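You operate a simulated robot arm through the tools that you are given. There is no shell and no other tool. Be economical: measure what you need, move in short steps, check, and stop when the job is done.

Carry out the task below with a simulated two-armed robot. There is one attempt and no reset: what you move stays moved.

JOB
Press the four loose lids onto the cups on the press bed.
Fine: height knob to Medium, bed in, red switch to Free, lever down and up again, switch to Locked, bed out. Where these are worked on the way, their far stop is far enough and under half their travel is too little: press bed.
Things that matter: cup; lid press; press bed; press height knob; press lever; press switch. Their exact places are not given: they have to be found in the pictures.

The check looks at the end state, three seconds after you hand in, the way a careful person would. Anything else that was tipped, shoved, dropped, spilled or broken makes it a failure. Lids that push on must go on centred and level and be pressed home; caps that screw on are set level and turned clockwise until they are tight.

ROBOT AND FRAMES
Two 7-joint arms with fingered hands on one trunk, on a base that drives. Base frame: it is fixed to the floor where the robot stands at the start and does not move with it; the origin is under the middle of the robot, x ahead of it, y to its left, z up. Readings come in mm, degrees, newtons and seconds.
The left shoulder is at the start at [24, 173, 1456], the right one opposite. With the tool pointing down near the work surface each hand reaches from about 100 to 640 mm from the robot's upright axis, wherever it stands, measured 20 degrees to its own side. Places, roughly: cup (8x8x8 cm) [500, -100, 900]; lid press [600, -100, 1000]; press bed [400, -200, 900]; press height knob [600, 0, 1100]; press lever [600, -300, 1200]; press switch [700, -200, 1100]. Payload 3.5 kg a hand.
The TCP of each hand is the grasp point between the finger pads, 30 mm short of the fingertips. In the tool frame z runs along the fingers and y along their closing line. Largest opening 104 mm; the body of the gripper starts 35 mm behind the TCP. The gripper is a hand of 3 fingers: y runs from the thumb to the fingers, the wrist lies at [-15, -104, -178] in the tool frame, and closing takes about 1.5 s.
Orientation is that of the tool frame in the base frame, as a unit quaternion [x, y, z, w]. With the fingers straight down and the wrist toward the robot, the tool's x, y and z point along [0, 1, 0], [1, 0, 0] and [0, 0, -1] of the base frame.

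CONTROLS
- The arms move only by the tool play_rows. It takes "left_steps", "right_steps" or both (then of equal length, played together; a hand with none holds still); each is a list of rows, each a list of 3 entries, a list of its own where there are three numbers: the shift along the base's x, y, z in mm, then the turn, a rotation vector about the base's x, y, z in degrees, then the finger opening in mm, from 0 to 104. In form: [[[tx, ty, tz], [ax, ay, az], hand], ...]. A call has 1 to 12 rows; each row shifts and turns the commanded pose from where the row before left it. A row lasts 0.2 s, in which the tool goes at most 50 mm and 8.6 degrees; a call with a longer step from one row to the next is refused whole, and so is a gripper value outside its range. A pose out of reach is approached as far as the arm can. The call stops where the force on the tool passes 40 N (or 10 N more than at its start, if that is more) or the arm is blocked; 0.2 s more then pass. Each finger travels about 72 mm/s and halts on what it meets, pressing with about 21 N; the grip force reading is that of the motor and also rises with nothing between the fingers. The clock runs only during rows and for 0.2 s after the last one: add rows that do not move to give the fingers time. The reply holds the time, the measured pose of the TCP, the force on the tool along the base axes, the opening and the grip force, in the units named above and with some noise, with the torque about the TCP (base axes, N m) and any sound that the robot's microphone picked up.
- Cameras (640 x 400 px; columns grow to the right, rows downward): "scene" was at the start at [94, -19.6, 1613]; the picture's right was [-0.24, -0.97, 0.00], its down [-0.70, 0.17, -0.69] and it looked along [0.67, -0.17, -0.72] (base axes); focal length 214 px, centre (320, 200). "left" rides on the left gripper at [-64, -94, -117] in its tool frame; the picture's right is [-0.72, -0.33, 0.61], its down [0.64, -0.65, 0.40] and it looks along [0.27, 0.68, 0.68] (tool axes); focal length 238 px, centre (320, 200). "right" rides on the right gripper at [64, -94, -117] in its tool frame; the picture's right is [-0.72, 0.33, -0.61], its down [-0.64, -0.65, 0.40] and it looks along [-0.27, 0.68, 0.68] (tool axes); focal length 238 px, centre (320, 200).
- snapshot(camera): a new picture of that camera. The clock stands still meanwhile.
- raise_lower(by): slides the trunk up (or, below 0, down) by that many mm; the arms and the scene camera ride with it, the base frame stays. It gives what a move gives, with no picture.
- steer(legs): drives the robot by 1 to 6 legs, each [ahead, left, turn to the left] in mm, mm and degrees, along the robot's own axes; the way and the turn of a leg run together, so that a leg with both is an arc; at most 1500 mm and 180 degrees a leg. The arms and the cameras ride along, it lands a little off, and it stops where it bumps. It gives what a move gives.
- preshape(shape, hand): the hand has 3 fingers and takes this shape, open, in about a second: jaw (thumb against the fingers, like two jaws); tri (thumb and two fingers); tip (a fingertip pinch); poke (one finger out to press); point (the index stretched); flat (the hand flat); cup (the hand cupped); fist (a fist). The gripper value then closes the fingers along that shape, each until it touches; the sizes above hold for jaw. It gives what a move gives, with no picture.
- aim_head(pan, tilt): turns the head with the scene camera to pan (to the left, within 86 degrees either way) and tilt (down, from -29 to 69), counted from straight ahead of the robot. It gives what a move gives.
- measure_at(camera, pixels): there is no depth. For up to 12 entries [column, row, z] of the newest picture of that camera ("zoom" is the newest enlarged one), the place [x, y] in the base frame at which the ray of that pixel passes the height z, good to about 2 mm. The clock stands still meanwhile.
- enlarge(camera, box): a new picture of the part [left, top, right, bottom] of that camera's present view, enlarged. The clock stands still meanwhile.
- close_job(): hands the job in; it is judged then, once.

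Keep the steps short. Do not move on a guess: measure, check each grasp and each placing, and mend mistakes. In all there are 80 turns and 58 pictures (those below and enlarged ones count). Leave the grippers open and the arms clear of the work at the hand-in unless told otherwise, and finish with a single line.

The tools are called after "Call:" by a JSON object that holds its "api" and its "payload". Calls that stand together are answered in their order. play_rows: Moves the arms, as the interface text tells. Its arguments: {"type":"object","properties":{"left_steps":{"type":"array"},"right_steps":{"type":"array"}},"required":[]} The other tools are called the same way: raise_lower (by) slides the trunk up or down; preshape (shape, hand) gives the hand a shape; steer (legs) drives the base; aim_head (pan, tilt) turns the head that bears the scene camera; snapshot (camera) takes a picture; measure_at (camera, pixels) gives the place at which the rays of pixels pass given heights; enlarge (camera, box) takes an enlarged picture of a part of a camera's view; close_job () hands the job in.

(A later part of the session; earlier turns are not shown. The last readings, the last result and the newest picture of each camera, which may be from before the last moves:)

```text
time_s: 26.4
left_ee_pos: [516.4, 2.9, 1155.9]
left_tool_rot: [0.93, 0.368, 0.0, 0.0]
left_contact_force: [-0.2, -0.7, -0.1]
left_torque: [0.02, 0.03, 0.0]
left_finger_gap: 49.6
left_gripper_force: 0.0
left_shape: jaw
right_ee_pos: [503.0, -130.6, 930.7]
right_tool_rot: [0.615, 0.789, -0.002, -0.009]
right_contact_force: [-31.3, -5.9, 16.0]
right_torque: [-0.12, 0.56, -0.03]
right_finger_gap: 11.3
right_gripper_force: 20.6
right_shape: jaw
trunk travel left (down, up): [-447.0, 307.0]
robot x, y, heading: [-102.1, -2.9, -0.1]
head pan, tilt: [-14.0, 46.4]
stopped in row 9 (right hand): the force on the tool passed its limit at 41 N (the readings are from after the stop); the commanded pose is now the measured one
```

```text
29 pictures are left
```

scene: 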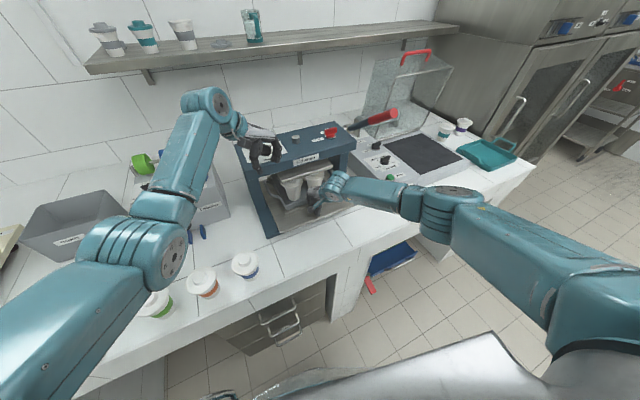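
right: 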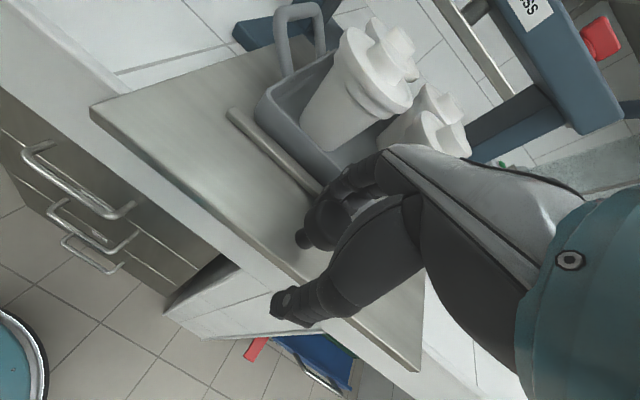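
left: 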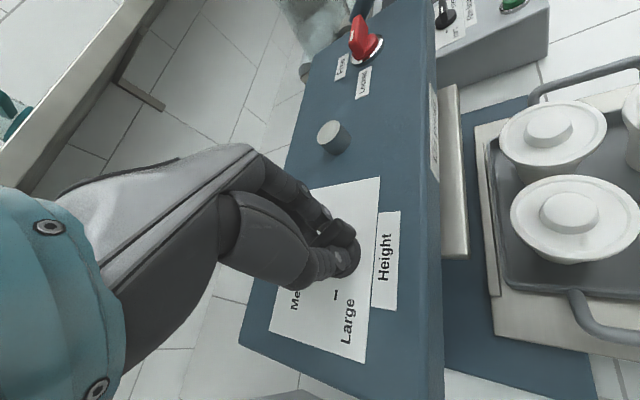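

The bed hit its stop after about 205 mm of travel. I'll open the hand, lift above the knob, then back off.

Call:
{"api": "play_rows", "payload": {"right_steps": [[[0, 0, 0], [0, 0, 0], 70], [[0, 0, 0], [0, 0, 0], 70], [[0, 0, 0], [0, 0, 0], 70], [[0, 0, 0], [0, 0, 0], 70], [[0, 0, 25], [0, 0, 0], 70], [[0, 0, 25], [0, 0, 0], 70], [[-30, -5, 20], [0, 0, 0], 70], [[-40, -5, 15], [0, 0, 0], 70], [[-40, -5, 15], [0, 0, 0], 70], [[-20, -5, 40], [0, 0, 0], 70], [[-20, -5, 40], [0, 0, 0], 70]]}}

Call:
{"api": "snapshot", "payload": {"camera": "scene"}}

Call:
{"api": "snapshot", "payload": {"camera": "right"}}

```text
time_s: 28.8
left_ee_pos: [519.2, 3.2, 1153.2]
left_tool_rot: [0.929, 0.369, -0.001, -0.001]
left_contact_force: [-0.3, 0.4, 0.0]
left_torque: [0.01, -0.03, 0.01]
left_finger_gap: 49.7
left_gripper_force: 0.2
left_shape: jaw
right_ee_pos: [359.0, -151.0, 1110.2]
right_tool_rot: [0.615, 0.789, 0.0, -0.008]
right_contact_force: [-0.5, -0.4, 0.5]
right_torque: [-0.01, 0.03, -0.02]
right_finger_gap: 69.6
right_gripper_force: 0.0
right_shape: jaw
trunk travel left (down, up): [-447.0, 307.0]
robot x, y, heading: [-102.8, -1.1, -0.0]
head pan, tilt: [-14.0, 46.4]
```

```text
28 pictures are left
```

scene: 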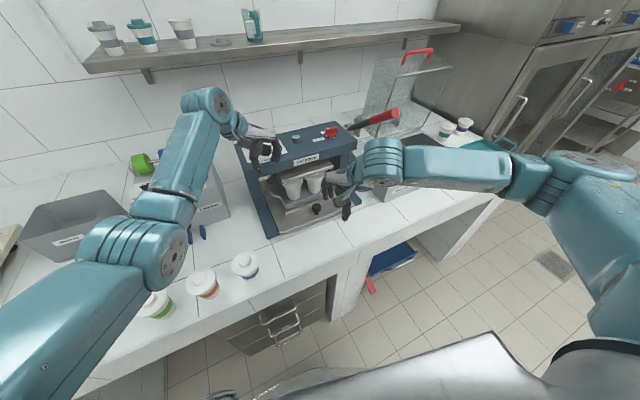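

```text
27 pictures are left
```

right: 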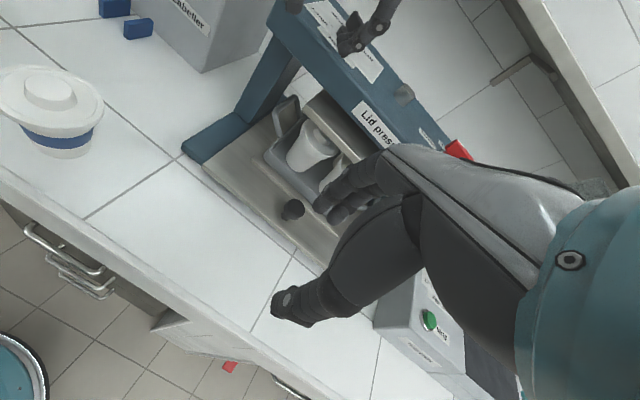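

Call:
{"api": "enlarge", "payload": {"camera": "scene", "box": [235, 120, 395, 240]}}

Call:
{"api": "enlarge", "payload": {"camera": "right", "box": [200, 60, 400, 260]}}

Call:
{"api": "measure_at", "payload": {"camera": "scene", "pixels": [[317, 208, 935]]}}

Call:
{"api": "measure_at", "payload": {"camera": "right", "pixels": [[293, 209, 935]]}}

```text
3.33 times, centred on (315, 180) of scene
```

zoom: 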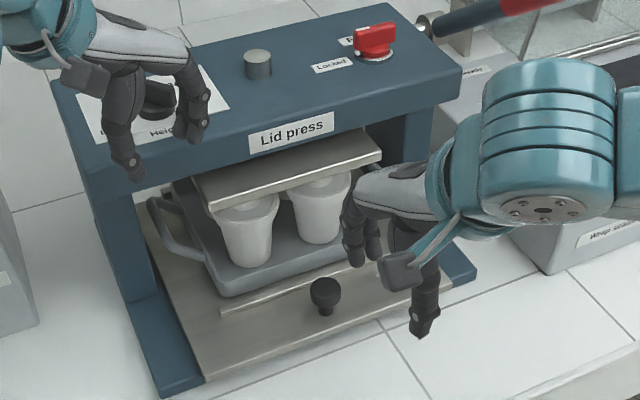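

```text
2.00 times, centred on (300, 160) of right
```

zoom: 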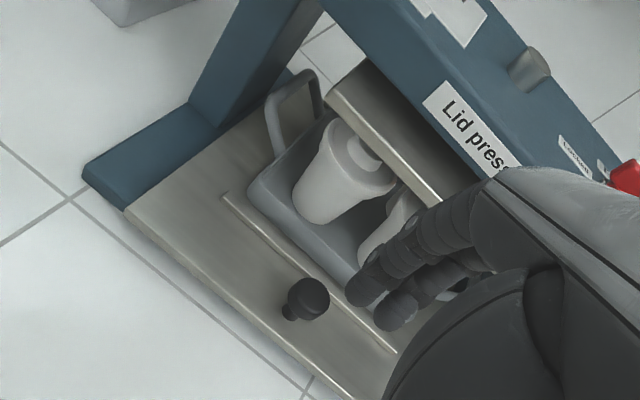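

```text
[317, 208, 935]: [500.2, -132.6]
```

```text
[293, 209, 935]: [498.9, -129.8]
```

The bed is fully in: 202 mm of travel, blocked at its stop, with cups and lids level under the platen. Next is the red switch at about [675,-232], which is out of reach from here. I'll measure the counter edge to see how far I can drive forward.

Call:
{"api": "measure_at", "payload": {"camera": "scene", "pixels": [[280, 292, 885], [420, 233, 885], [330, 271, 885], [333, 132, 1125], [333, 132, 1135], [386, 117, 1200], [386, 117, 1240]]}}

Call:
{"api": "measure_at", "payload": {"camera": "right", "pixels": [[20, 300, 400], [75, 340, 300], [20, 300, 100], [75, 340, 100], [150, 290, 885]]}}

```text
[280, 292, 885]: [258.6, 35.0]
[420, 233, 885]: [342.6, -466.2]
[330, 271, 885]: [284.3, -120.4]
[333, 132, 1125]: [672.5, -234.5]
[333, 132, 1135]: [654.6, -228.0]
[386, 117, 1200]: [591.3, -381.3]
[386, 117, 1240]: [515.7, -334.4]
```

```text
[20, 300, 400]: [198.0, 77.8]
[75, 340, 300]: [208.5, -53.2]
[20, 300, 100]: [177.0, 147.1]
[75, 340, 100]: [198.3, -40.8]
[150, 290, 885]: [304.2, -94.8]
```

The base is safe at its starting place (x≈0), so I'll return there after raising both hands clear. The left hand comes up and back, out of the way.

Call:
{"api": "play_rows", "payload": {"left_steps": [[[0, 0, 40], [0, 0, 0], 50], [[0, 0, 40], [0, 0, 0], 50], [[-20, 15, 40], [0, 0, 0], 50], [[-30, 20, 30], [0, 0, 0], 50], [[-40, 20, 0], [0, 0, 0], 50], [[-40, 20, 0], [0, 0, 0], 50]], "right_steps": [[[0, 0, 30], [0, 0, 0], 70], [[0, 0, 30], [0, 0, 0], 70], [[5, -5, 30], [0, 0, 0], 70], [[5, -15, 30], [0, 0, 0], 70], [[10, -20, 0], [0, 0, 0], 70], [[10, -20, 0], [0, 0, 0], 70]]}}

```text
time_s: 30.1
left_ee_pos: [385.3, 81.3, 1303.2]
left_tool_rot: [0.929, 0.369, -0.002, -0.001]
left_contact_force: [0.5, 0.8, 1.1]
left_torque: [-0.02, -0.03, -0.01]
left_finger_gap: 49.7
left_gripper_force: 0.0
left_shape: jaw
right_ee_pos: [388.7, -213.1, 1229.3]
right_tool_rot: [0.615, 0.789, 0.0, -0.008]
right_contact_force: [0.7, 0.6, -0.5]
right_torque: [0.01, 0.01, 0.0]
right_finger_gap: 69.8
right_gripper_force: 0.0
right_shape: jaw
trunk travel left (down, up): [-447.0, 307.0]
robot x, y, heading: [-99.7, -0.2, -0.1]
head pan, tilt: [-14.0, 46.4]
```

Call:
{"api": "steer", "payload": {"legs": [[100, 0, 0]]}}

```text
time_s: 31.3
left_ee_pos: [485.1, 78.3, 1303.2]
left_tool_rot: [0.93, 0.368, -0.002, 0.0]
left_contact_force: [0.4, 0.3, 0.3]
left_torque: [-0.02, 0.01, 0.0]
left_finger_gap: 49.5
left_gripper_force: 0.1
left_shape: jaw
right_ee_pos: [489.4, -215.9, 1229.4]
right_tool_rot: [0.614, 0.789, 0.0, -0.009]
right_contact_force: [0.1, 0.2, -0.6]
right_torque: [-0.02, 0.01, 0.01]
right_finger_gap: 69.9
right_gripper_force: 0.1
right_shape: jaw
trunk travel left (down, up): [-447.0, 307.0]
robot x, y, heading: [-0.2, -2.4, -0.1]
head pan, tilt: [-14.0, 46.4]
```

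I'm back at x≈0. I'll move the right hand forward at a safe height over the switch to check its reach and where the forearm lies relative to the lever.

Call:
{"api": "play_rows", "payload": {"right_steps": [[[30, -2, 5], [0, 0, 0], 70], [[40, -3, 5], [0, 0, 0], 70], [[40, -3, 5], [0, 0, 0], 70], [[40, -3, 5], [0, 0, 0], 70], [[25, -3, 0], [0, 0, 0], 70], [[0, 0, 0], [0, 0, 0], 70]]}}

Call:
{"api": "snapshot", "payload": {"camera": "scene"}}

Call:
{"api": "snapshot", "payload": {"camera": "right"}}

```text
time_s: 32.7
left_ee_pos: [485.3, 78.4, 1302.6]
left_tool_rot: [0.93, 0.368, -0.001, 0.0]
left_contact_force: [-0.2, 0.7, 0.4]
left_torque: [0.02, -0.04, 0.0]
left_finger_gap: 49.8
left_gripper_force: 0.0
left_shape: jaw
right_ee_pos: [666.0, -230.0, 1251.8]
right_tool_rot: [0.614, 0.789, 0.001, -0.007]
right_contact_force: [0.0, -0.2, 0.2]
right_torque: [-0.01, -0.01, -0.01]
right_finger_gap: 69.6
right_gripper_force: 0.1
right_shape: jaw
trunk travel left (down, up): [-447.0, 307.0]
robot x, y, heading: [0.5, 0.4, -0.2]
head pan, tilt: [-14.0, 46.4]
```

```text
24 pictures are left
```

scene: 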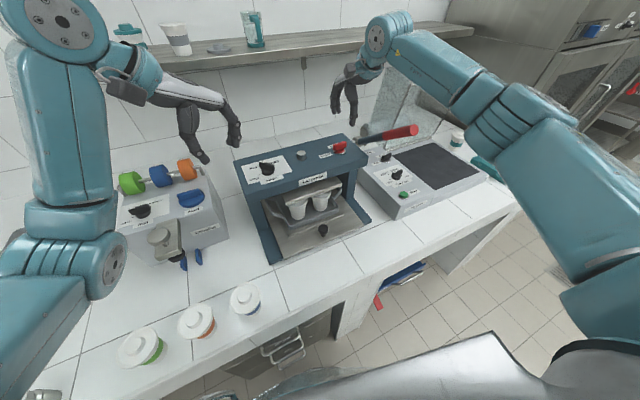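

```text
23 pictures are left
```

right: 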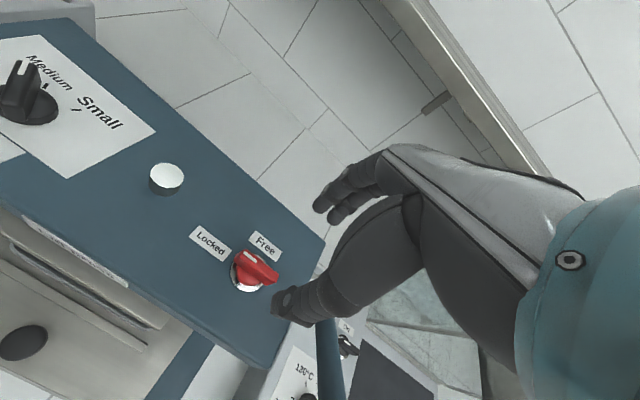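

Reach is fine. I'll enlarge the red switch to read its pointer.

Call:
{"api": "enlarge", "payload": {"camera": "right", "box": [180, 210, 308, 310]}}

Call:
{"api": "measure_at", "payload": {"camera": "right", "pixels": [[238, 255, 1136], [279, 276, 1136], [258, 258, 1136], [232, 285, 1111], [210, 242, 1109], [263, 245, 1109], [248, 270, 1111]]}}

```text
4.00 times, centred on (244, 260) of right
```

zoom: 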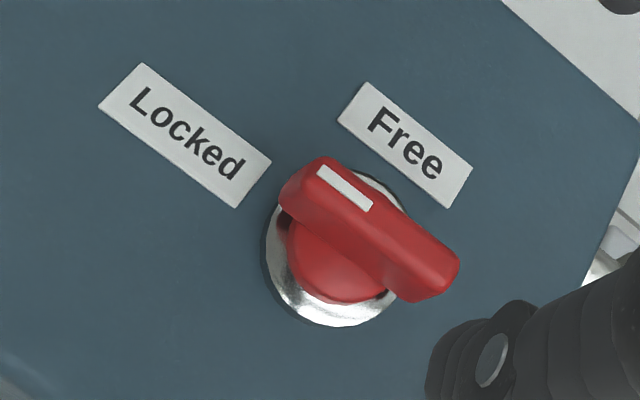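

```text
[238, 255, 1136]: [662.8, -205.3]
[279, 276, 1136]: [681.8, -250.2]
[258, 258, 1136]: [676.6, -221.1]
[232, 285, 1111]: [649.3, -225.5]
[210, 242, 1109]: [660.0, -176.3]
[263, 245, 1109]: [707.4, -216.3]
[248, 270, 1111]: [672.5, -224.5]
```

The white pointer is on Locked at about 105°, and Free lies about 90° clockwise. Before gripping I'll test in free air that this wrist can turn -88° above the switch.

Call:
{"api": "play_rows", "payload": {"right_steps": [[[1, 1, 0], [0, 0, -8], 50], [[1, 1, 0], [0, 0, -8], 50], [[0, 0, 0], [0, 0, -8], 50], [[0, 0, 0], [0, 0, -8], 50], [[0, 0, 0], [0, 0, -8], 50], [[0, 0, 0], [0, 0, -8], 50], [[0, 0, 0], [0, 0, -8], 50], [[0, 0, 0], [0, 0, -8], 50], [[0, 0, 0], [0, 0, -8], 50], [[0, 0, 0], [0, 0, -8], 50], [[0, 0, 0], [0, 0, -8], 50], [[0, 0, 0], [0, 0, 0], 50]]}}

Call:
{"api": "play_rows", "payload": {"right_steps": [[[0, 0, 0], [0, 0, 8], 50], [[0, 0, 0], [0, 0, 8], 50], [[0, 0, 0], [0, 0, 8], 50], [[0, 0, 0], [0, 0, 8], 50], [[0, 0, 0], [0, 0, 8], 50], [[0, 0, 0], [0, 0, 8], 50], [[0, 0, 0], [0, 0, 8], 50], [[0, 0, 0], [0, 0, 8], 50], [[0, 0, 0], [0, 0, 8], 50], [[0, 0, 0], [0, 0, 8], 50], [[0, 0, 0], [0, 0, 8], 50], [[0, 0, 0], [0, 0, 0], 50]]}}

```text
time_s: 35.3
left_ee_pos: [484.9, 79.6, 1303.1]
left_tool_rot: [0.93, 0.368, -0.002, 0.0]
left_contact_force: [-0.2, -0.2, 0.2]
left_torque: [-0.04, 0.01, -0.02]
left_finger_gap: 49.8
left_gripper_force: 0.2
left_shape: jaw
right_ee_pos: [642.7, -228.9, 1245.6]
right_tool_rot: [0.988, 0.156, 0.005, -0.008]
right_contact_force: [1.0, 0.4, -0.2]
right_torque: [-0.03, 0.01, 0.01]
right_finger_gap: 50.4
right_gripper_force: 0.1
right_shape: jaw
right hand out of reach, approached as far as the arm can: row 10, 11
trunk travel left (down, up): [-447.0, 307.0]
robot x, y, heading: [-3.6, -2.0, -0.2]
head pan, tilt: [-14.0, 46.4]
```

```text
time_s: 37.9
left_ee_pos: [485.4, 78.6, 1302.3]
left_tool_rot: [0.93, 0.368, -0.002, 0.0]
left_contact_force: [-0.1, -0.2, -0.5]
left_torque: [-0.03, -0.02, -0.02]
left_finger_gap: 49.6
left_gripper_force: 0.0
left_shape: jaw
right_ee_pos: [642.3, -229.7, 1244.2]
right_tool_rot: [0.614, 0.789, 0.001, -0.007]
right_contact_force: [-0.3, 0.2, -0.8]
right_torque: [0.02, 0.0, 0.01]
right_finger_gap: 50.4
right_gripper_force: 0.0
right_shape: jaw
trunk travel left (down, up): [-447.0, 307.0]
robot x, y, heading: [-3.8, -3.6, -0.1]
head pan, tilt: [-14.0, 46.4]
```

The turn is possible, limited only by reach near the end at that height. Lower down the reach is better. I'll lower onto the switch bar, centred at about [669,-227], and grip it.

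Call:
{"api": "play_rows", "payload": {"right_steps": [[[13, 1, 0], [0, 0, 0], 60], [[14, 2, -10], [0, 0, 0], 60], [[0, 0, -30], [0, 0, 0], 60], [[0, 0, -30], [0, 0, 0], 60], [[0, 0, 0], [0, 0, 0], 60]]}}

Call:
{"api": "snapshot", "payload": {"camera": "right"}}

```text
time_s: 39.1
left_ee_pos: [484.7, 77.5, 1303.0]
left_tool_rot: [0.93, 0.368, -0.002, 0.0]
left_contact_force: [-0.7, 0.1, -0.8]
left_torque: [0.01, -0.02, 0.01]
left_finger_gap: 49.7
left_gripper_force: 0.0
left_shape: jaw
right_ee_pos: [668.3, -227.4, 1172.5]
right_tool_rot: [0.614, 0.789, 0.001, -0.009]
right_contact_force: [0.1, 0.3, 0.0]
right_torque: [0.0, 0.01, 0.02]
right_finger_gap: 59.7
right_gripper_force: 0.1
right_shape: jaw
trunk travel left (down, up): [-447.0, 307.0]
robot x, y, heading: [-1.2, 1.1, 0.1]
head pan, tilt: [-14.0, 46.4]
```

```text
21 pictures are left
```

right: 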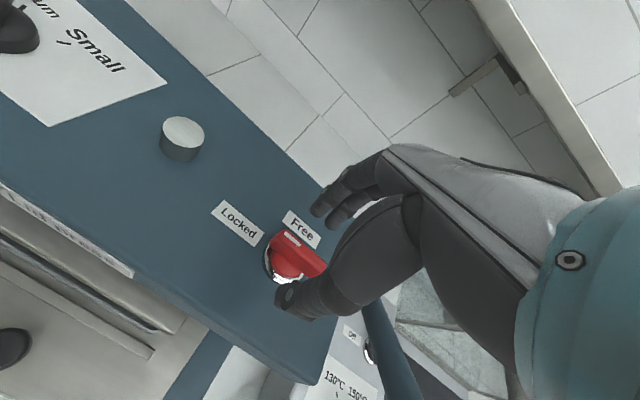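

The bar lies between the thumb and the fingers. I'll go down to 1148 and close.

Call:
{"api": "play_rows", "payload": {"right_steps": [[[0, 0, -12], [0, 0, 0], 60], [[0, 0, -12], [0, 0, 0], 60], [[0, 0, 0], [0, 0, 0], 10], [[0, 0, 0], [0, 0, 0], 0], [[0, 0, 0], [0, 0, 0], 0], [[0, 0, 0], [0, 0, 0], 0], [[0, 0, 0], [0, 0, 0], 0]]}}

```text
time_s: 40.7
left_ee_pos: [485.9, 78.5, 1302.3]
left_tool_rot: [0.93, 0.368, -0.002, 0.0]
left_contact_force: [-1.1, 0.0, 0.6]
left_torque: [0.02, 0.0, 0.04]
left_finger_gap: 49.5
left_gripper_force: 0.1
left_shape: jaw
right_ee_pos: [668.1, -225.0, 1147.2]
right_tool_rot: [0.615, 0.789, 0.0, -0.008]
right_contact_force: [0.3, 0.3, -1.6]
right_torque: [0.0, -0.03, 0.02]
right_finger_gap: 7.4
right_gripper_force: 20.7
right_shape: jaw
trunk travel left (down, up): [-447.0, 307.0]
robot x, y, heading: [3.3, 2.8, -0.2]
head pan, tilt: [-14.0, 46.4]
```

The bar is gripped with a gap of 7.4 mm. I'll turn it clockwise towards Free in 8° rows, 72° first.

Call:
{"api": "play_rows", "payload": {"right_steps": [[[0, 0, 0], [0, 0, -8], 0], [[0, 0, 0], [0, 0, -8], 0], [[0, 0, 0], [0, 0, -8], 0], [[0, 0, 0], [0, 0, -8], 0], [[0, 0, 0], [0, 0, -8], 0], [[0, 0, 0], [0, 0, -8], 0], [[0, 0, 0], [0, 0, -8], 0], [[0, 0, 0], [0, 0, -8], 0], [[0, 0, 0], [0, 0, -8], 0], [[0, 0, 0], [0, 0, 0], 0]]}}

Call:
{"api": "snapshot", "payload": {"camera": "right"}}

```text
time_s: 42.9
left_ee_pos: [487.3, 79.4, 1302.0]
left_tool_rot: [0.93, 0.368, -0.002, -0.002]
left_contact_force: [0.4, -0.3, 0.2]
left_torque: [-0.02, -0.01, 0.01]
left_finger_gap: 49.9
left_gripper_force: 0.1
left_shape: jaw
right_ee_pos: [670.9, -225.4, 1150.0]
right_tool_rot: [0.961, 0.277, 0.005, -0.006]
right_contact_force: [7.9, 7.1, -10.1]
right_torque: [0.17, -0.15, 0.03]
right_finger_gap: 6.8
right_gripper_force: 20.8
right_shape: jaw
trunk travel left (down, up): [-447.0, 307.0]
robot x, y, heading: [-0.9, -2.7, -0.2]
head pan, tilt: [-14.0, 46.4]
```

```text
20 pictures are left
```

right: 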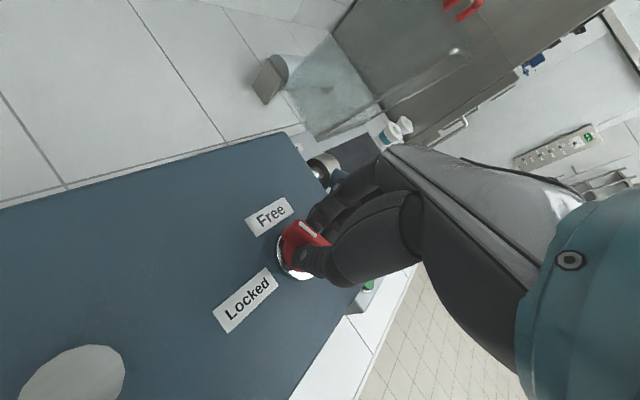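

No reach trouble. The bar is at about 32° and Free is nearer 15°, so I'll turn another 18°.

Call:
{"api": "play_rows", "payload": {"right_steps": [[[0, 0, 0], [0, 0, -6], 0], [[0, 0, 0], [0, 0, -6], 0], [[0, 0, 0], [0, 0, -6], 0], [[0, 0, 0], [0, 0, 0], 0]]}}

Call:
{"api": "enlarge", "payload": {"camera": "right", "box": [200, 170, 360, 320]}}

```text
time_s: 43.9
left_ee_pos: [489.2, 80.9, 1300.0]
left_tool_rot: [0.93, 0.368, -0.002, -0.001]
left_contact_force: [0.0, -0.2, 0.3]
left_torque: [0.01, 0.01, 0.0]
left_finger_gap: 49.5
left_gripper_force: 0.2
left_shape: jaw
right_ee_pos: [656.1, -228.8, 1150.8]
right_tool_rot: [0.988, 0.151, 0.007, -0.006]
right_contact_force: [26.9, 5.9, -0.9]
right_torque: [0.08, -0.56, 0.25]
right_finger_gap: 7.3
right_gripper_force: 21.5
right_shape: jaw
right hand out of reach, approached as far as the arm can: row 1, 2, 3
trunk travel left (down, up): [-447.0, 307.0]
robot x, y, heading: [-5.3, 0.6, -0.1]
head pan, tilt: [-14.0, 46.4]
```

```text
2.67 times, centred on (280, 245) of right
```

zoom: 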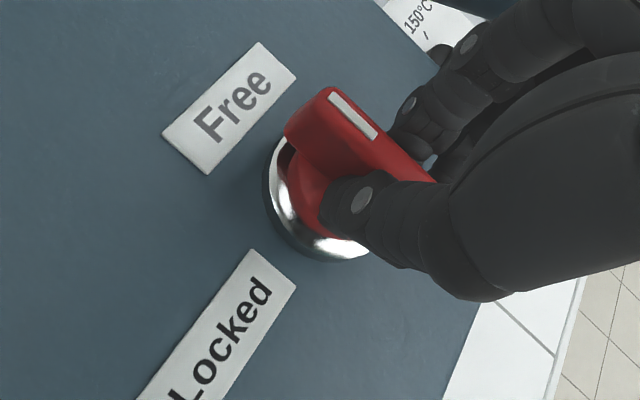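

The bar now lies at about 17°, pointing at Free. I'll open, lift and check.

Call:
{"api": "play_rows", "payload": {"right_steps": [[[0, 0, 0], [0, 0, 0], 60], [[0, 0, 0], [0, 0, 0], 60], [[0, 0, 0], [0, 0, 0], 60], [[0, 0, 0], [0, 0, 0], 60], [[-3, 0, 30], [0, 0, 0], 60], [[-4, 0, 40], [0, 0, 0], 60], [[-10, 0, 40], [0, 0, 0], 60]]}}

Call:
{"api": "snapshot", "payload": {"camera": "right"}}

Call:
{"api": "enlarge", "payload": {"camera": "scene", "box": [290, 110, 450, 210]}}

```text
time_s: 45.5
left_ee_pos: [485.2, 78.5, 1302.9]
left_tool_rot: [0.93, 0.368, -0.001, 0.0]
left_contact_force: [-1.1, -0.1, 0.4]
left_torque: [0.0, 0.0, 0.0]
left_finger_gap: 49.6
left_gripper_force: 0.0
left_shape: jaw
right_ee_pos: [634.1, -229.2, 1262.4]
right_tool_rot: [0.989, 0.149, 0.006, -0.006]
right_contact_force: [0.4, 0.8, -0.3]
right_torque: [-0.02, -0.02, 0.0]
right_finger_gap: 59.6
right_gripper_force: 0.0
right_shape: jaw
trunk travel left (down, up): [-447.0, 307.0]
robot x, y, heading: [-0.2, -3.3, -0.4]
head pan, tilt: [-14.0, 46.4]
```

```text
18 pictures are left
```

right: 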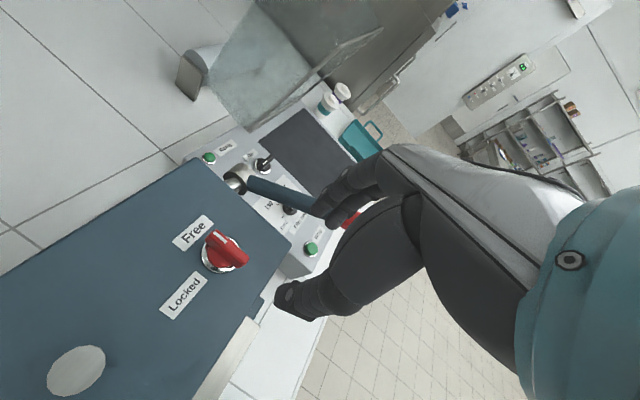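

```text
4.00 times, centred on (370, 160) of scene
```

zoom: 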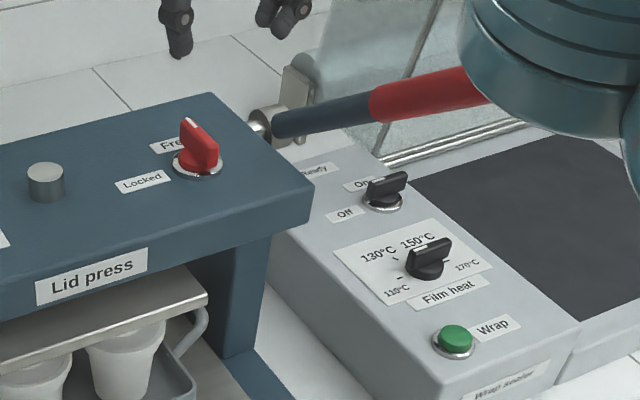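

The switch reads Free. Now the lever: I'll lift the right hand well above it, move over the red handle and triangulate.

Call:
{"api": "play_rows", "payload": {"right_steps": [[[-10, 0, 45], [0, 0, 0], 90], [[-10, 0, 45], [0, 0, 0], 90], [[-15, -20, 30], [0, 0, 0], 90], [[-20, -35, 0], [0, 0, 0], 90], [[-20, -35, 0], [0, 0, 0], 90], [[-25, -35, 0], [0, 0, 0], 90], [[0, -10, 0], [0, 0, 0], 90], [[0, 0, 0], [0, 0, 0], 90]]}}

Call:
{"api": "snapshot", "payload": {"camera": "right"}}

Call:
{"api": "snapshot", "payload": {"camera": "scene"}}

```text
time_s: 47.3
left_ee_pos: [485.4, 78.8, 1302.1]
left_tool_rot: [0.93, 0.368, -0.002, 0.0]
left_contact_force: [1.1, 0.1, -0.3]
left_torque: [-0.01, 0.03, 0.0]
left_finger_gap: 49.5
left_gripper_force: 0.0
left_shape: jaw
right_ee_pos: [534.1, -365.3, 1381.6]
right_tool_rot: [0.989, 0.149, 0.006, -0.007]
right_contact_force: [-1.1, -1.0, 0.6]
right_torque: [0.01, 0.02, 0.0]
right_finger_gap: 89.9
right_gripper_force: 0.0
right_shape: jaw
trunk travel left (down, up): [-447.0, 307.0]
robot x, y, heading: [-1.0, 0.0, -0.2]
head pan, tilt: [-14.0, 46.4]
```

```text
16 pictures are left
```

right: 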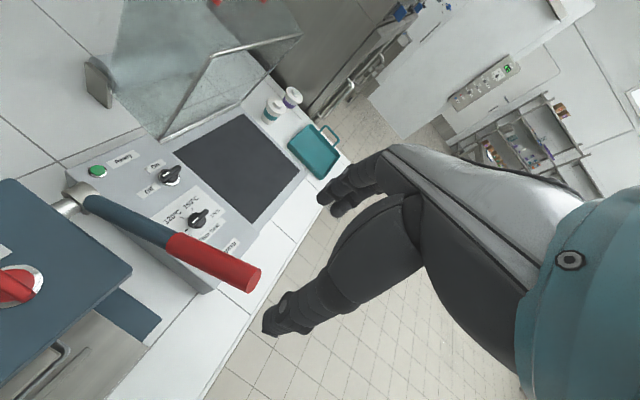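

```text
15 pictures are left
```

scene: 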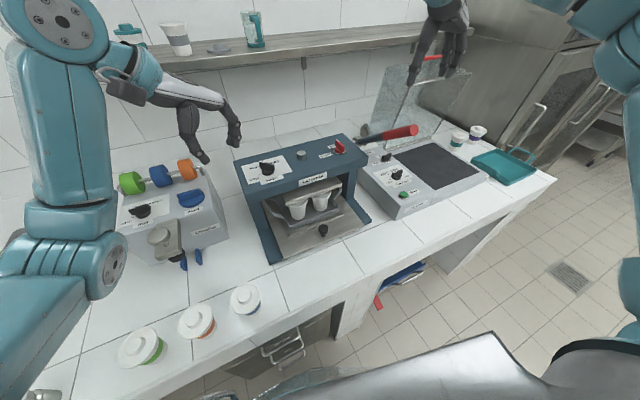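

Call:
{"api": "measure_at", "payload": {"camera": "right", "pixels": [[251, 279, 1200], [251, 279, 1240], [251, 279, 1280], [175, 241, 1150], [175, 241, 1200], [88, 197, 1090], [88, 197, 1120]]}}

Call:
{"api": "measure_at", "payload": {"camera": "scene", "pixels": [[413, 130, 1200], [413, 130, 1240], [413, 130, 1280], [384, 134, 1150], [384, 134, 1200]]}}

```text
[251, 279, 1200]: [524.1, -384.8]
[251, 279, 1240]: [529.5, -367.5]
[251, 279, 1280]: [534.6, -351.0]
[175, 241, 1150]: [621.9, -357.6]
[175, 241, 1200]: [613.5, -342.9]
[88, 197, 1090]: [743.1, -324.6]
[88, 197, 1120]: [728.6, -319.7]
```

```text
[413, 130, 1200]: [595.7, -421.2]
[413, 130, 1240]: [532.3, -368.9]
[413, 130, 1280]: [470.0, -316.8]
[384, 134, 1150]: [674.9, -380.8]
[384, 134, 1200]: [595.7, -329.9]
```

The tip is at [530,-368,1241], the red/blue boundary at [616,-347,1187] and the pivot at about [735,-317,1112]. I'll grip the red handle about 30 mm from the tip, at [555,-362,1226], with the jaws closing sideways across the rod.

Call:
{"api": "play_rows", "payload": {"right_steps": [[[10, 1, -35], [0, 0, -3], 90], [[11, 2, -35], [0, 0, 0], 90], [[0, 0, -30], [0, 0, 0], 90], [[0, 0, -30], [0, 0, 0], 90], [[0, 0, -24], [0, 0, 0], 90], [[0, 0, 0], [0, 0, 0], 90]]}}

Call:
{"api": "snapshot", "payload": {"camera": "right"}}

```text
time_s: 48.7
left_ee_pos: [485.8, 80.3, 1303.2]
left_tool_rot: [0.93, 0.368, -0.003, 0.0]
left_contact_force: [-0.9, 0.6, 0.0]
left_torque: [0.02, -0.02, 0.02]
left_finger_gap: 49.7
left_gripper_force: 0.0
left_shape: jaw
right_ee_pos: [552.1, -363.3, 1226.2]
right_tool_rot: [0.992, 0.123, 0.006, -0.006]
right_contact_force: [0.4, -0.3, -0.6]
right_torque: [0.0, -0.03, 0.0]
right_finger_gap: 90.0
right_gripper_force: 0.1
right_shape: jaw
trunk travel left (down, up): [-447.0, 307.0]
robot x, y, heading: [2.3, -3.5, -0.1]
head pan, tilt: [-14.0, 46.4]
```

```text
14 pictures are left
```

right: 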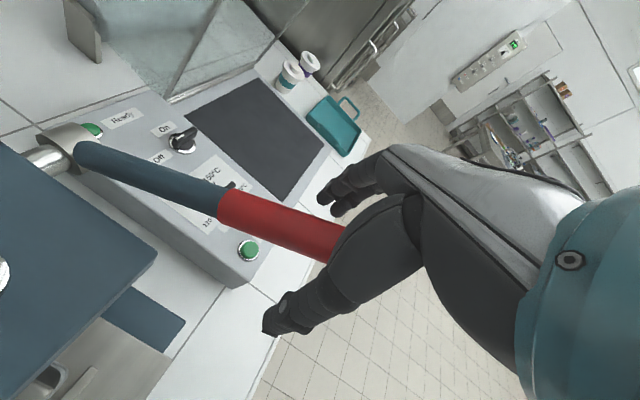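

The red handle runs between the thumb and the fingers. I'll close on it.

Call:
{"api": "play_rows", "payload": {"right_steps": [[[0, 0, 0], [0, 0, 0], 30], [[0, 0, 0], [0, 0, 0], 10], [[0, 0, 0], [0, 0, 0], 0], [[0, 0, 0], [0, 0, 0], 0], [[0, 0, 0], [0, 0, 0], 0], [[0, 0, 0], [0, 0, 0], 0]]}}

```text
time_s: 50.1
left_ee_pos: [484.9, 78.2, 1301.7]
left_tool_rot: [0.93, 0.368, -0.002, 0.0]
left_contact_force: [0.0, -0.2, -0.4]
left_torque: [0.01, 0.02, 0.02]
left_finger_gap: 49.9
left_gripper_force: 0.2
left_shape: jaw
right_ee_pos: [552.4, -363.2, 1225.2]
right_tool_rot: [0.992, 0.124, 0.004, -0.005]
right_contact_force: [-3.8, 3.9, -8.8]
right_torque: [-0.05, 0.01, -0.05]
right_finger_gap: 9.0
right_gripper_force: 20.5
right_shape: jaw
trunk travel left (down, up): [-447.0, 307.0]
robot x, y, heading: [-3.5, -2.8, -0.0]
head pan, tilt: [-14.0, 46.4]
```

Gripped, with the fingertips curled around the rod. I'll follow the lever's arc down towards level.

Call:
{"api": "play_rows", "payload": {"right_steps": [[[-9.5, -2.4, -18], [0, 0, 0], 0], [[-7.4, -1.8, -17.3], [0, 0, 0], 0], [[-5.8, -1.5, -18], [0, 0, 0], 0], [[-4.3, -1.1, -18.4], [0, 0, 0], 0], [[-2.7, -0.7, -18.7], [0, 0, 0], 0], [[-1.2, -0.3, -18.9], [0, 0, 0], 0], [[0, 0, 0], [0, 0, 0], 0]]}}

Call:
{"api": "snapshot", "payload": {"camera": "scene"}}

```text
time_s: 51.7
left_ee_pos: [485.2, 78.8, 1301.5]
left_tool_rot: [0.93, 0.369, -0.002, 0.0]
left_contact_force: [-0.3, 0.7, 0.4]
left_torque: [-0.02, -0.01, 0.01]
left_finger_gap: 49.7
left_gripper_force: 0.0
left_shape: jaw
right_ee_pos: [523.8, -368.6, 1116.0]
right_tool_rot: [0.992, 0.123, 0.007, -0.006]
right_contact_force: [0.1, -0.8, 1.0]
right_torque: [0.06, 0.01, 0.02]
right_finger_gap: 7.8
right_gripper_force: 21.3
right_shape: jaw
trunk travel left (down, up): [-447.0, 307.0]
robot x, y, heading: [-1.0, 2.5, -0.1]
head pan, tilt: [-14.0, 46.4]
```

```text
13 pictures are left
```

scene: 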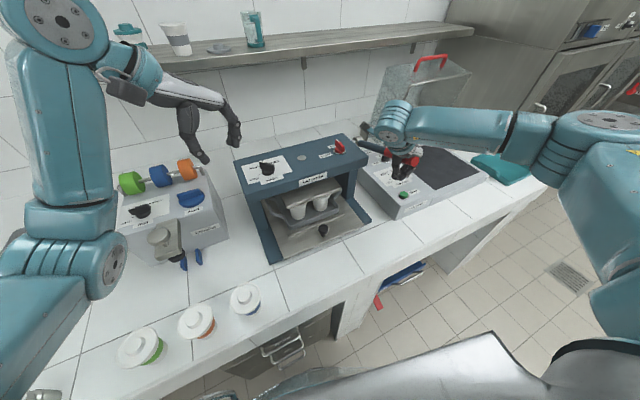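

The lever follows, and the platen post has sunk. Before going lower I'll check the sealer box under the lever for finger clearance.

Call:
{"api": "measure_at", "payload": {"camera": "scene", "pixels": [[400, 218, 890], [398, 200, 960], [398, 200, 1000], [404, 194, 980]]}}

Call:
{"api": "play_rows", "payload": {"right_steps": [[[0.5, 0.1, -18.9], [0, 0, 0], 0], [[2, 0.5, -18.8], [0, 0, 0], 0], [[0, 0, 0], [0, 0, 0], 0]]}}

Call:
{"api": "snapshot", "payload": {"camera": "right"}}

```text
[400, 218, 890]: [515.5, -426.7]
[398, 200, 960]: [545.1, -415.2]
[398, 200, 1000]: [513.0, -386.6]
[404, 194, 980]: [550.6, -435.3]
```

```text
time_s: 52.5
left_ee_pos: [483.5, 78.8, 1302.9]
left_tool_rot: [0.93, 0.368, -0.001, 0.0]
left_contact_force: [-0.5, -0.5, 0.1]
left_torque: [-0.06, 0.02, -0.01]
left_finger_gap: 49.8
left_gripper_force: 0.1
left_shape: jaw
right_ee_pos: [526.5, -370.6, 1079.3]
right_tool_rot: [0.992, 0.124, 0.006, -0.006]
right_contact_force: [-2.4, 2.0, 0.2]
right_torque: [-0.04, -0.08, 0.05]
right_finger_gap: 7.9
right_gripper_force: 21.0
right_shape: jaw
trunk travel left (down, up): [-447.0, 307.0]
robot x, y, heading: [-2.4, 1.1, -0.1]
head pan, tilt: [-14.0, 46.4]
```

```text
12 pictures are left
```

right: 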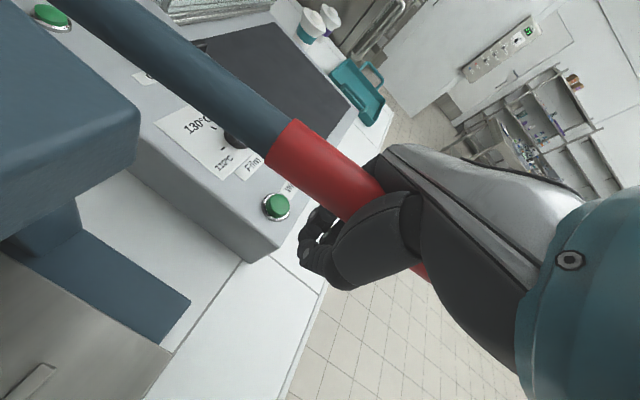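

The sealer box lies right of the handle's path, so the fingers are clear. I'll continue down along the arc to the stop.

Call:
{"api": "play_rows", "payload": {"right_steps": [[[3.6, 0.9, -18.6], [0, 0, 0], 0], [[5.2, 1.3, -18.1], [0, 0, 0], 0], [[6.8, 1.7, -17.7], [0, 0, 0], 0], [[8.1, 2, -16.9], [0, 0, 0], 0], [[0, 0, 0], [0, 0, 0], 0]]}}

Call:
{"api": "snapshot", "payload": {"camera": "scene"}}

```text
time_s: 53.3
left_ee_pos: [480.8, 79.2, 1305.0]
left_tool_rot: [0.93, 0.367, -0.001, 0.0]
left_contact_force: [0.4, -0.4, 0.2]
left_torque: [-0.01, 0.03, 0.02]
left_finger_gap: 50.0
left_gripper_force: 0.0
left_shape: jaw
right_ee_pos: [536.7, -368.6, 1038.2]
right_tool_rot: [0.993, 0.118, 0.011, -0.003]
right_contact_force: [-24.5, 4.9, 24.6]
right_torque: [-0.16, -1.46, 0.25]
right_finger_gap: 7.9
right_gripper_force: 20.7
right_shape: jaw
trunk travel left (down, up): [-447.0, 307.0]
robot x, y, heading: [-1.5, -1.0, -0.2]
head pan, tilt: [-14.0, 46.4]
stopped in row 3 (right hand): the force on the tool passed its limit at 49 N (the readings are from after the stop); the commanded pose is now the measured one
```

```text
11 pictures are left
```

scene: 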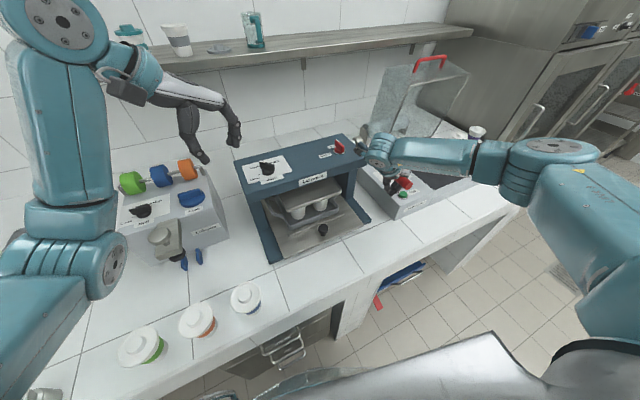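

The lever stopped at about -20°, at 49 N. I'll look closely at the platen and lids to see whether they are pressed home.

Call:
{"api": "enlarge", "payload": {"camera": "scene", "box": [235, 130, 395, 250]}}

```text
3.33 times, centred on (315, 190) of scene
```

zoom: 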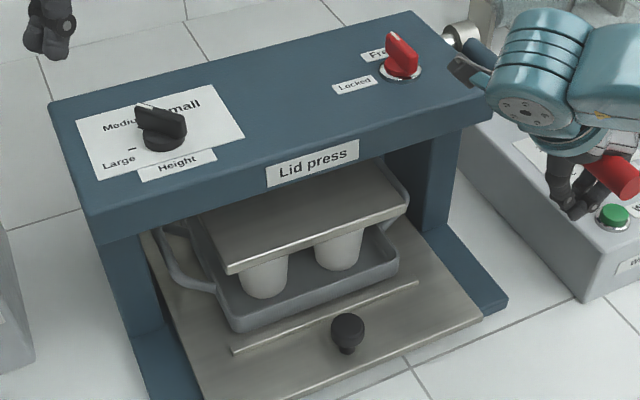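

The platen is down on the lids. I'll relieve the sideways load and press on in small steps to see whether the lever goes any further.

Call:
{"api": "play_rows", "payload": {"right_steps": [[[-6, -1, 0], [0, 0, 0], 0], [[0, 0, -4], [0, 0, 0], 0], [[0.5, 0, -4], [0, 0, 0], 0], [[0.5, 0, -5], [0, 0, 0], 0], [[0.5, 0, -5], [0, 0, 0], 0], [[1, 0, -5], [0, 0, 0], 0], [[1, 0, -5], [0, 0, 0], 0], [[1, 0, -5], [0, 0, 0], 0]]}}

```text
time_s: 54.0
left_ee_pos: [482.1, 80.8, 1303.1]
left_tool_rot: [0.93, 0.368, -0.001, 0.002]
left_contact_force: [-0.3, -0.3, 0.4]
left_torque: [0.0, -0.01, 0.05]
left_finger_gap: 49.9
left_gripper_force: 0.0
left_shape: jaw
right_ee_pos: [537.0, -368.2, 1038.7]
right_tool_rot: [0.993, 0.12, 0.019, -0.002]
right_contact_force: [-11.2, 6.1, 22.5]
right_torque: [-0.3, -0.53, 0.16]
right_finger_gap: 8.2
right_gripper_force: 20.9
right_shape: jaw
trunk travel left (down, up): [-447.0, 307.0]
robot x, y, heading: [0.3, 2.0, -0.1]
head pan, tilt: [-14.0, 46.4]
stopped in row 3 (right hand): the force on the tool passed its limit at 47 N (the readings are from after the stop); the commanded pose is now the measured one
```

The lever is firmly at its bottom stop: 47 N moved it less than 1 mm, after about 51° of swing. I'll bring it back up along the same arc.

Call:
{"api": "play_rows", "payload": {"right_steps": [[[-5.2, -1.3, 18.1], [0, 0, 0], 0], [[-3.6, -0.9, 18.6], [0, 0, 0], 0], [[-2, -0.5, 18.8], [0, 0, 0], 0], [[-0.5, -0.1, 18.9], [0, 0, 0], 0], [[1.2, 0.3, 18.9], [0, 0, 0], 0], [[2.7, 0.7, 18.7], [0, 0, 0], 0], [[4.3, 1.1, 18.4], [0, 0, 0], 0], [[5.8, 1.5, 18], [0, 0, 0], 0], [[7.4, 1.8, 17.3], [0, 0, 0], 0], [[9.5, 2.4, 18], [0, 0, 0], 0], [[0, 0, 0], [0, 0, 0], 0]]}}

Call:
{"api": "snapshot", "payload": {"camera": "scene"}}

```text
time_s: 56.4
left_ee_pos: [484.4, 78.2, 1303.0]
left_tool_rot: [0.93, 0.369, -0.002, -0.001]
left_contact_force: [0.3, 0.9, 0.6]
left_torque: [0.01, 0.0, -0.02]
left_finger_gap: 49.7
left_gripper_force: 0.0
left_shape: jaw
right_ee_pos: [555.5, -363.5, 1214.2]
right_tool_rot: [0.993, 0.12, 0.009, -0.004]
right_contact_force: [-19.7, 10.1, -31.8]
right_torque: [-0.43, -0.11, 0.18]
right_finger_gap: 10.7
right_gripper_force: 21.3
right_shape: jaw
trunk travel left (down, up): [-447.0, 307.0]
robot x, y, heading: [-3.7, 1.2, -0.1]
head pan, tilt: [-14.0, 46.4]
```

```text
9 pictures are left
```

scene: 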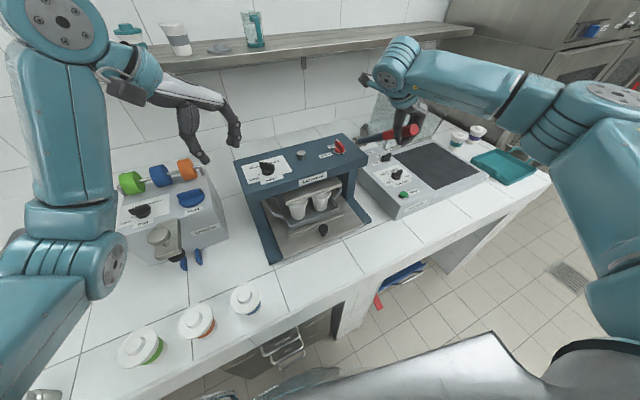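

The lever is back at its upper stop. I'll release it, lift clear and inspect the lids.

Call:
{"api": "play_rows", "payload": {"right_steps": [[[0, 0, -3], [0, 0, 0], 50], [[0, 0, 0], [0, 0, 0], 90], [[0, 0, 0], [0, 0, 0], 90], [[0, 0, 0], [0, 0, 0], 90], [[0, 0, 0], [0, 0, 0], 90], [[0, 0, 30], [0, 0, 0], 90], [[0, 0, 40], [0, 0, 0], 90], [[0, 0, 45], [0, 0, 0], 90], [[0, 10, 30], [0, 0, 0], 90]]}}

Call:
{"api": "enlarge", "payload": {"camera": "scene", "box": [250, 120, 430, 240]}}

```text
time_s: 58.4
left_ee_pos: [485.9, 79.7, 1303.3]
left_tool_rot: [0.93, 0.368, -0.002, 0.0]
left_contact_force: [0.3, -0.4, 0.1]
left_torque: [-0.01, -0.02, -0.02]
left_finger_gap: 49.5
left_gripper_force: 0.1
left_shape: jaw
right_ee_pos: [558.9, -353.0, 1360.0]
right_tool_rot: [0.993, 0.121, 0.016, -0.003]
right_contact_force: [0.4, 0.5, 0.6]
right_torque: [-0.02, 0.02, 0.0]
right_finger_gap: 89.8
right_gripper_force: 0.1
right_shape: jaw
trunk travel left (down, up): [-447.0, 307.0]
robot x, y, heading: [-3.9, 0.4, 0.1]
head pan, tilt: [-14.0, 46.4]
```

```text
3.33 times, centred on (340, 180) of scene
```

zoom: 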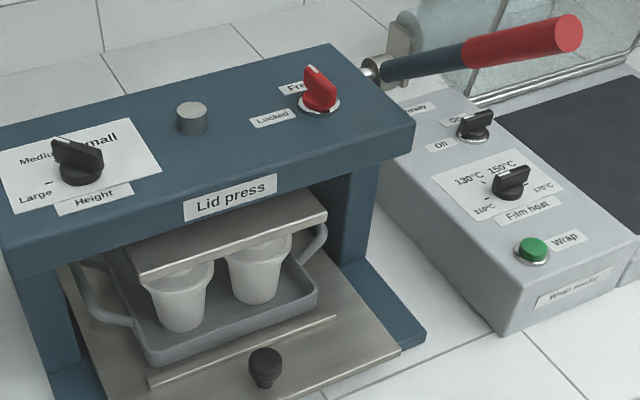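

The lever is fully up again and the post is raised. Now I'll set the switch back to Locked, moving the right hand over at a safe height and then down around the bar.

Call:
{"api": "play_rows", "payload": {"right_steps": [[[24, 30, 0], [0, 0, 3], 60], [[24, 30, 0], [0, 0, 0], 60], [[24, 31, 0], [0, 0, 0], 60], [[24, 31, -10], [0, 0, 0], 60], [[0, 0, -45], [0, 0, 0], 60], [[0, 0, -45], [0, 0, 0], 60], [[0, 0, -45], [0, 0, 0], 60], [[0, 0, -35], [0, 0, 0], 60], [[0, 0, 0], [0, 0, 0], 60]]}}

Call:
{"api": "snapshot", "payload": {"camera": "right"}}

```text
time_s: 60.4
left_ee_pos: [484.8, 77.8, 1303.2]
left_tool_rot: [0.93, 0.369, -0.001, -0.001]
left_contact_force: [0.7, 0.5, -0.3]
left_torque: [-0.03, -0.02, -0.05]
left_finger_gap: 49.8
left_gripper_force: 0.1
left_shape: jaw
right_ee_pos: [629.0, -243.7, 1178.2]
right_tool_rot: [0.989, 0.145, 0.017, -0.003]
right_contact_force: [-0.3, 0.4, 0.4]
right_torque: [-0.01, -0.02, -0.02]
right_finger_gap: 60.2
right_gripper_force: 0.1
right_shape: jaw
right hand out of reach, approached as far as the arm can: row 3, 4
trunk travel left (down, up): [-447.0, 307.0]
robot x, y, heading: [-1.5, 1.1, 0.2]
head pan, tilt: [-14.0, 46.4]
```

```text
7 pictures are left
```

right: 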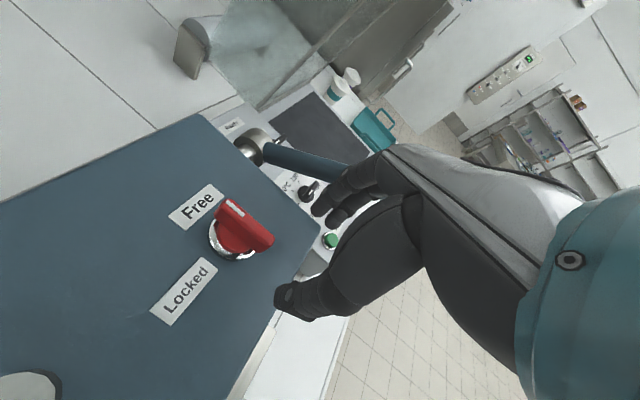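

Call:
{"api": "measure_at", "payload": {"camera": "right", "pixels": [[226, 204, 1136], [270, 241, 1136], [235, 236, 1111]]}}

Call:
{"api": "play_rows", "payload": {"right_steps": [[[13, 7, 0], [0, 0, 0], 60], [[14, 7, 0], [0, 0, 0], 60], [[0, 0, 0], [0, 0, 0], 60]]}}

```text
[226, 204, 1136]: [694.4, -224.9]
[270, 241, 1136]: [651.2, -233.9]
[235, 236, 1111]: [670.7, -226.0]
```

```text
time_s: 61.2
left_ee_pos: [485.5, 76.8, 1301.3]
left_tool_rot: [0.93, 0.368, -0.002, -0.001]
left_contact_force: [-0.2, 0.2, -0.5]
left_torque: [0.02, 0.02, -0.01]
left_finger_gap: 49.9
left_gripper_force: 0.0
left_shape: jaw
right_ee_pos: [654.9, -230.9, 1177.6]
right_tool_rot: [0.989, 0.146, 0.016, -0.003]
right_contact_force: [-0.3, 0.1, 0.6]
right_torque: [0.0, 0.01, -0.01]
right_finger_gap: 60.3
right_gripper_force: 0.0
right_shape: jaw
trunk travel left (down, up): [-447.0, 307.0]
robot x, y, heading: [-1.2, -1.1, -0.0]
head pan, tilt: [-14.0, 46.4]
```

The bar spans x 651–694 at about 12°. I'll shift slightly inward, go down to 1148 and close.

Call:
{"api": "play_rows", "payload": {"right_steps": [[[3, 1, -15], [0, 0, 0], 60], [[3, 0, -14], [0, 0, 0], 60], [[0, 0, 0], [0, 0, 0], 20], [[0, 0, 0], [0, 0, 0], 0], [[0, 0, 0], [0, 0, 0], 0], [[0, 0, 0], [0, 0, 0], 0], [[0, 0, 0], [0, 0, 0], 0]]}}

```text
time_s: 62.8
left_ee_pos: [484.5, 79.2, 1302.0]
left_tool_rot: [0.93, 0.368, -0.002, -0.001]
left_contact_force: [0.5, 0.3, 0.0]
left_torque: [0.0, 0.01, 0.0]
left_finger_gap: 49.5
left_gripper_force: 0.1
left_shape: jaw
right_ee_pos: [655.0, -229.2, 1148.4]
right_tool_rot: [0.989, 0.145, 0.015, -0.004]
right_contact_force: [-1.6, -2.9, -1.6]
right_torque: [-0.04, 0.07, -0.01]
right_finger_gap: 7.1
right_gripper_force: 20.8
right_shape: jaw
right hand out of reach, approached as far as the arm can: row 1
trunk travel left (down, up): [-447.0, 307.0]
robot x, y, heading: [-1.2, 0.0, -0.0]
head pan, tilt: [-14.0, 46.4]
```

Gripped with a gap of 7.1 mm. I'll turn it counterclockwise 88° to Locked, with the hand following the off-centre arc.

Call:
{"api": "play_rows", "payload": {"right_steps": [[[0.4, -2.2, 0], [0, 0, 8], 0], [[0.8, -2.1, 0], [0, 0, 8], 0], [[1, -2, 0], [0, 0, 8], 0], [[1.3, -1.8, 0], [0, 0, 8], 0], [[1.6, -1.6, 0], [0, 0, 8], 0], [[1.8, -1.4, 0], [0, 0, 8], 0], [[1.9, -1.1, 0], [0, 0, 8], 0], [[2.1, -0.8, 0], [0, 0, 8], 0], [[2.1, -0.6, 0], [0, 0, 8], 0], [[2.2, -0.2, 0], [0, 0, 8], 0], [[2.3, 0.1, 0], [0, 0, 8], 0], [[0, 0, 0], [0, 0, 0], 0]]}}

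```text
time_s: 63.9
left_ee_pos: [478.1, 78.0, 1305.1]
left_tool_rot: [0.93, 0.368, 0.0, -0.001]
left_contact_force: [-0.4, 0.6, -0.4]
left_torque: [-0.01, 0.0, -0.01]
left_finger_gap: 49.6
left_gripper_force: 0.1
left_shape: jaw
right_ee_pos: [691.7, -233.7, 1147.3]
right_tool_rot: [0.904, 0.427, 0.004, -0.011]
right_contact_force: [-35.2, -3.7, 7.5]
right_torque: [-0.08, 0.63, -0.02]
right_finger_gap: 6.4
right_gripper_force: 20.9
right_shape: jaw
right hand out of reach, approached as far as the arm can: row 1, 2, 3, 4, 5
trunk travel left (down, up): [-447.0, 307.0]
robot x, y, heading: [0.8, 0.1, -0.1]
head pan, tilt: [-14.0, 46.4]
stopped in row 5 (right hand): the force on the tool passed its limit at 41 N (the readings are from after the stop); the commanded pose is now the measured one
```

The hand slid forward along the bar and the call stopped part way at a yaw of about -39°. I'll open, lift a little, recentre and look.

Call:
{"api": "play_rows", "payload": {"right_steps": [[[-5, 0, 0], [0, 0, 0], 60], [[-5, 0, 0], [0, 0, 0], 60], [[0, 0, 0], [0, 0, 0], 60], [[0, 0, 0], [0, 0, 0], 60], [[-5, 2, 20], [0, 0, 0], 60], [[-6, 4, 20], [0, 0, 0], 60], [[0, 0, 0], [0, 0, 0], 60]]}}

Call:
{"api": "snapshot", "payload": {"camera": "right"}}

```text
time_s: 65.5
left_ee_pos: [484.6, 78.4, 1301.2]
left_tool_rot: [0.93, 0.368, -0.003, -0.001]
left_contact_force: [0.1, -0.4, 0.9]
left_torque: [-0.01, 0.02, -0.03]
left_finger_gap: 49.7
left_gripper_force: 0.0
left_shape: jaw
right_ee_pos: [699.2, -224.0, 1185.1]
right_tool_rot: [0.903, 0.43, 0.005, -0.011]
right_contact_force: [0.2, -0.6, -0.1]
right_torque: [-0.03, -0.02, -0.01]
right_finger_gap: 60.2
right_gripper_force: 0.1
right_shape: jaw
right hand out of reach, approached as far as the arm can: row 1, 2, 5, 6
trunk travel left (down, up): [-447.0, 307.0]
robot x, y, heading: [-0.2, -2.1, -0.1]
head pan, tilt: [-14.0, 46.4]
```

```text
6 pictures are left
```

right: 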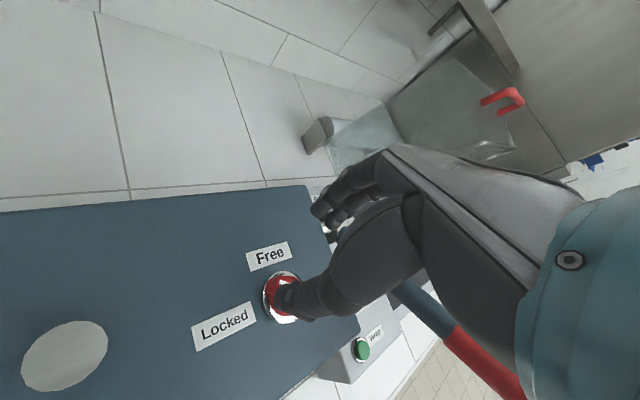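

Call:
{"api": "play_rows", "payload": {"right_steps": [[[-15, -1, 10], [0, 0, 0], 60], [[-15, -1, 5], [0, 0, 0], 60], [[0, 0, 0], [0, 0, 0], 60]]}}

```text
time_s: 66.3
left_ee_pos: [485.4, 78.3, 1302.9]
left_tool_rot: [0.93, 0.368, -0.002, -0.001]
left_contact_force: [0.5, 0.4, 0.0]
left_torque: [0.04, 0.02, 0.0]
left_finger_gap: 49.6
left_gripper_force: 0.0
left_shape: jaw
right_ee_pos: [698.7, -222.4, 1197.5]
right_tool_rot: [0.903, 0.43, 0.005, -0.011]
right_contact_force: [-1.5, 0.2, -0.9]
right_torque: [0.02, -0.03, 0.04]
right_finger_gap: 60.3
right_gripper_force: 0.0
right_shape: jaw
right hand out of reach, approached as far as the arm can: row 1, 2
trunk travel left (down, up): [-447.0, 307.0]
robot x, y, heading: [-3.4, 1.7, -0.3]
head pan, tilt: [-14.0, 46.4]
```

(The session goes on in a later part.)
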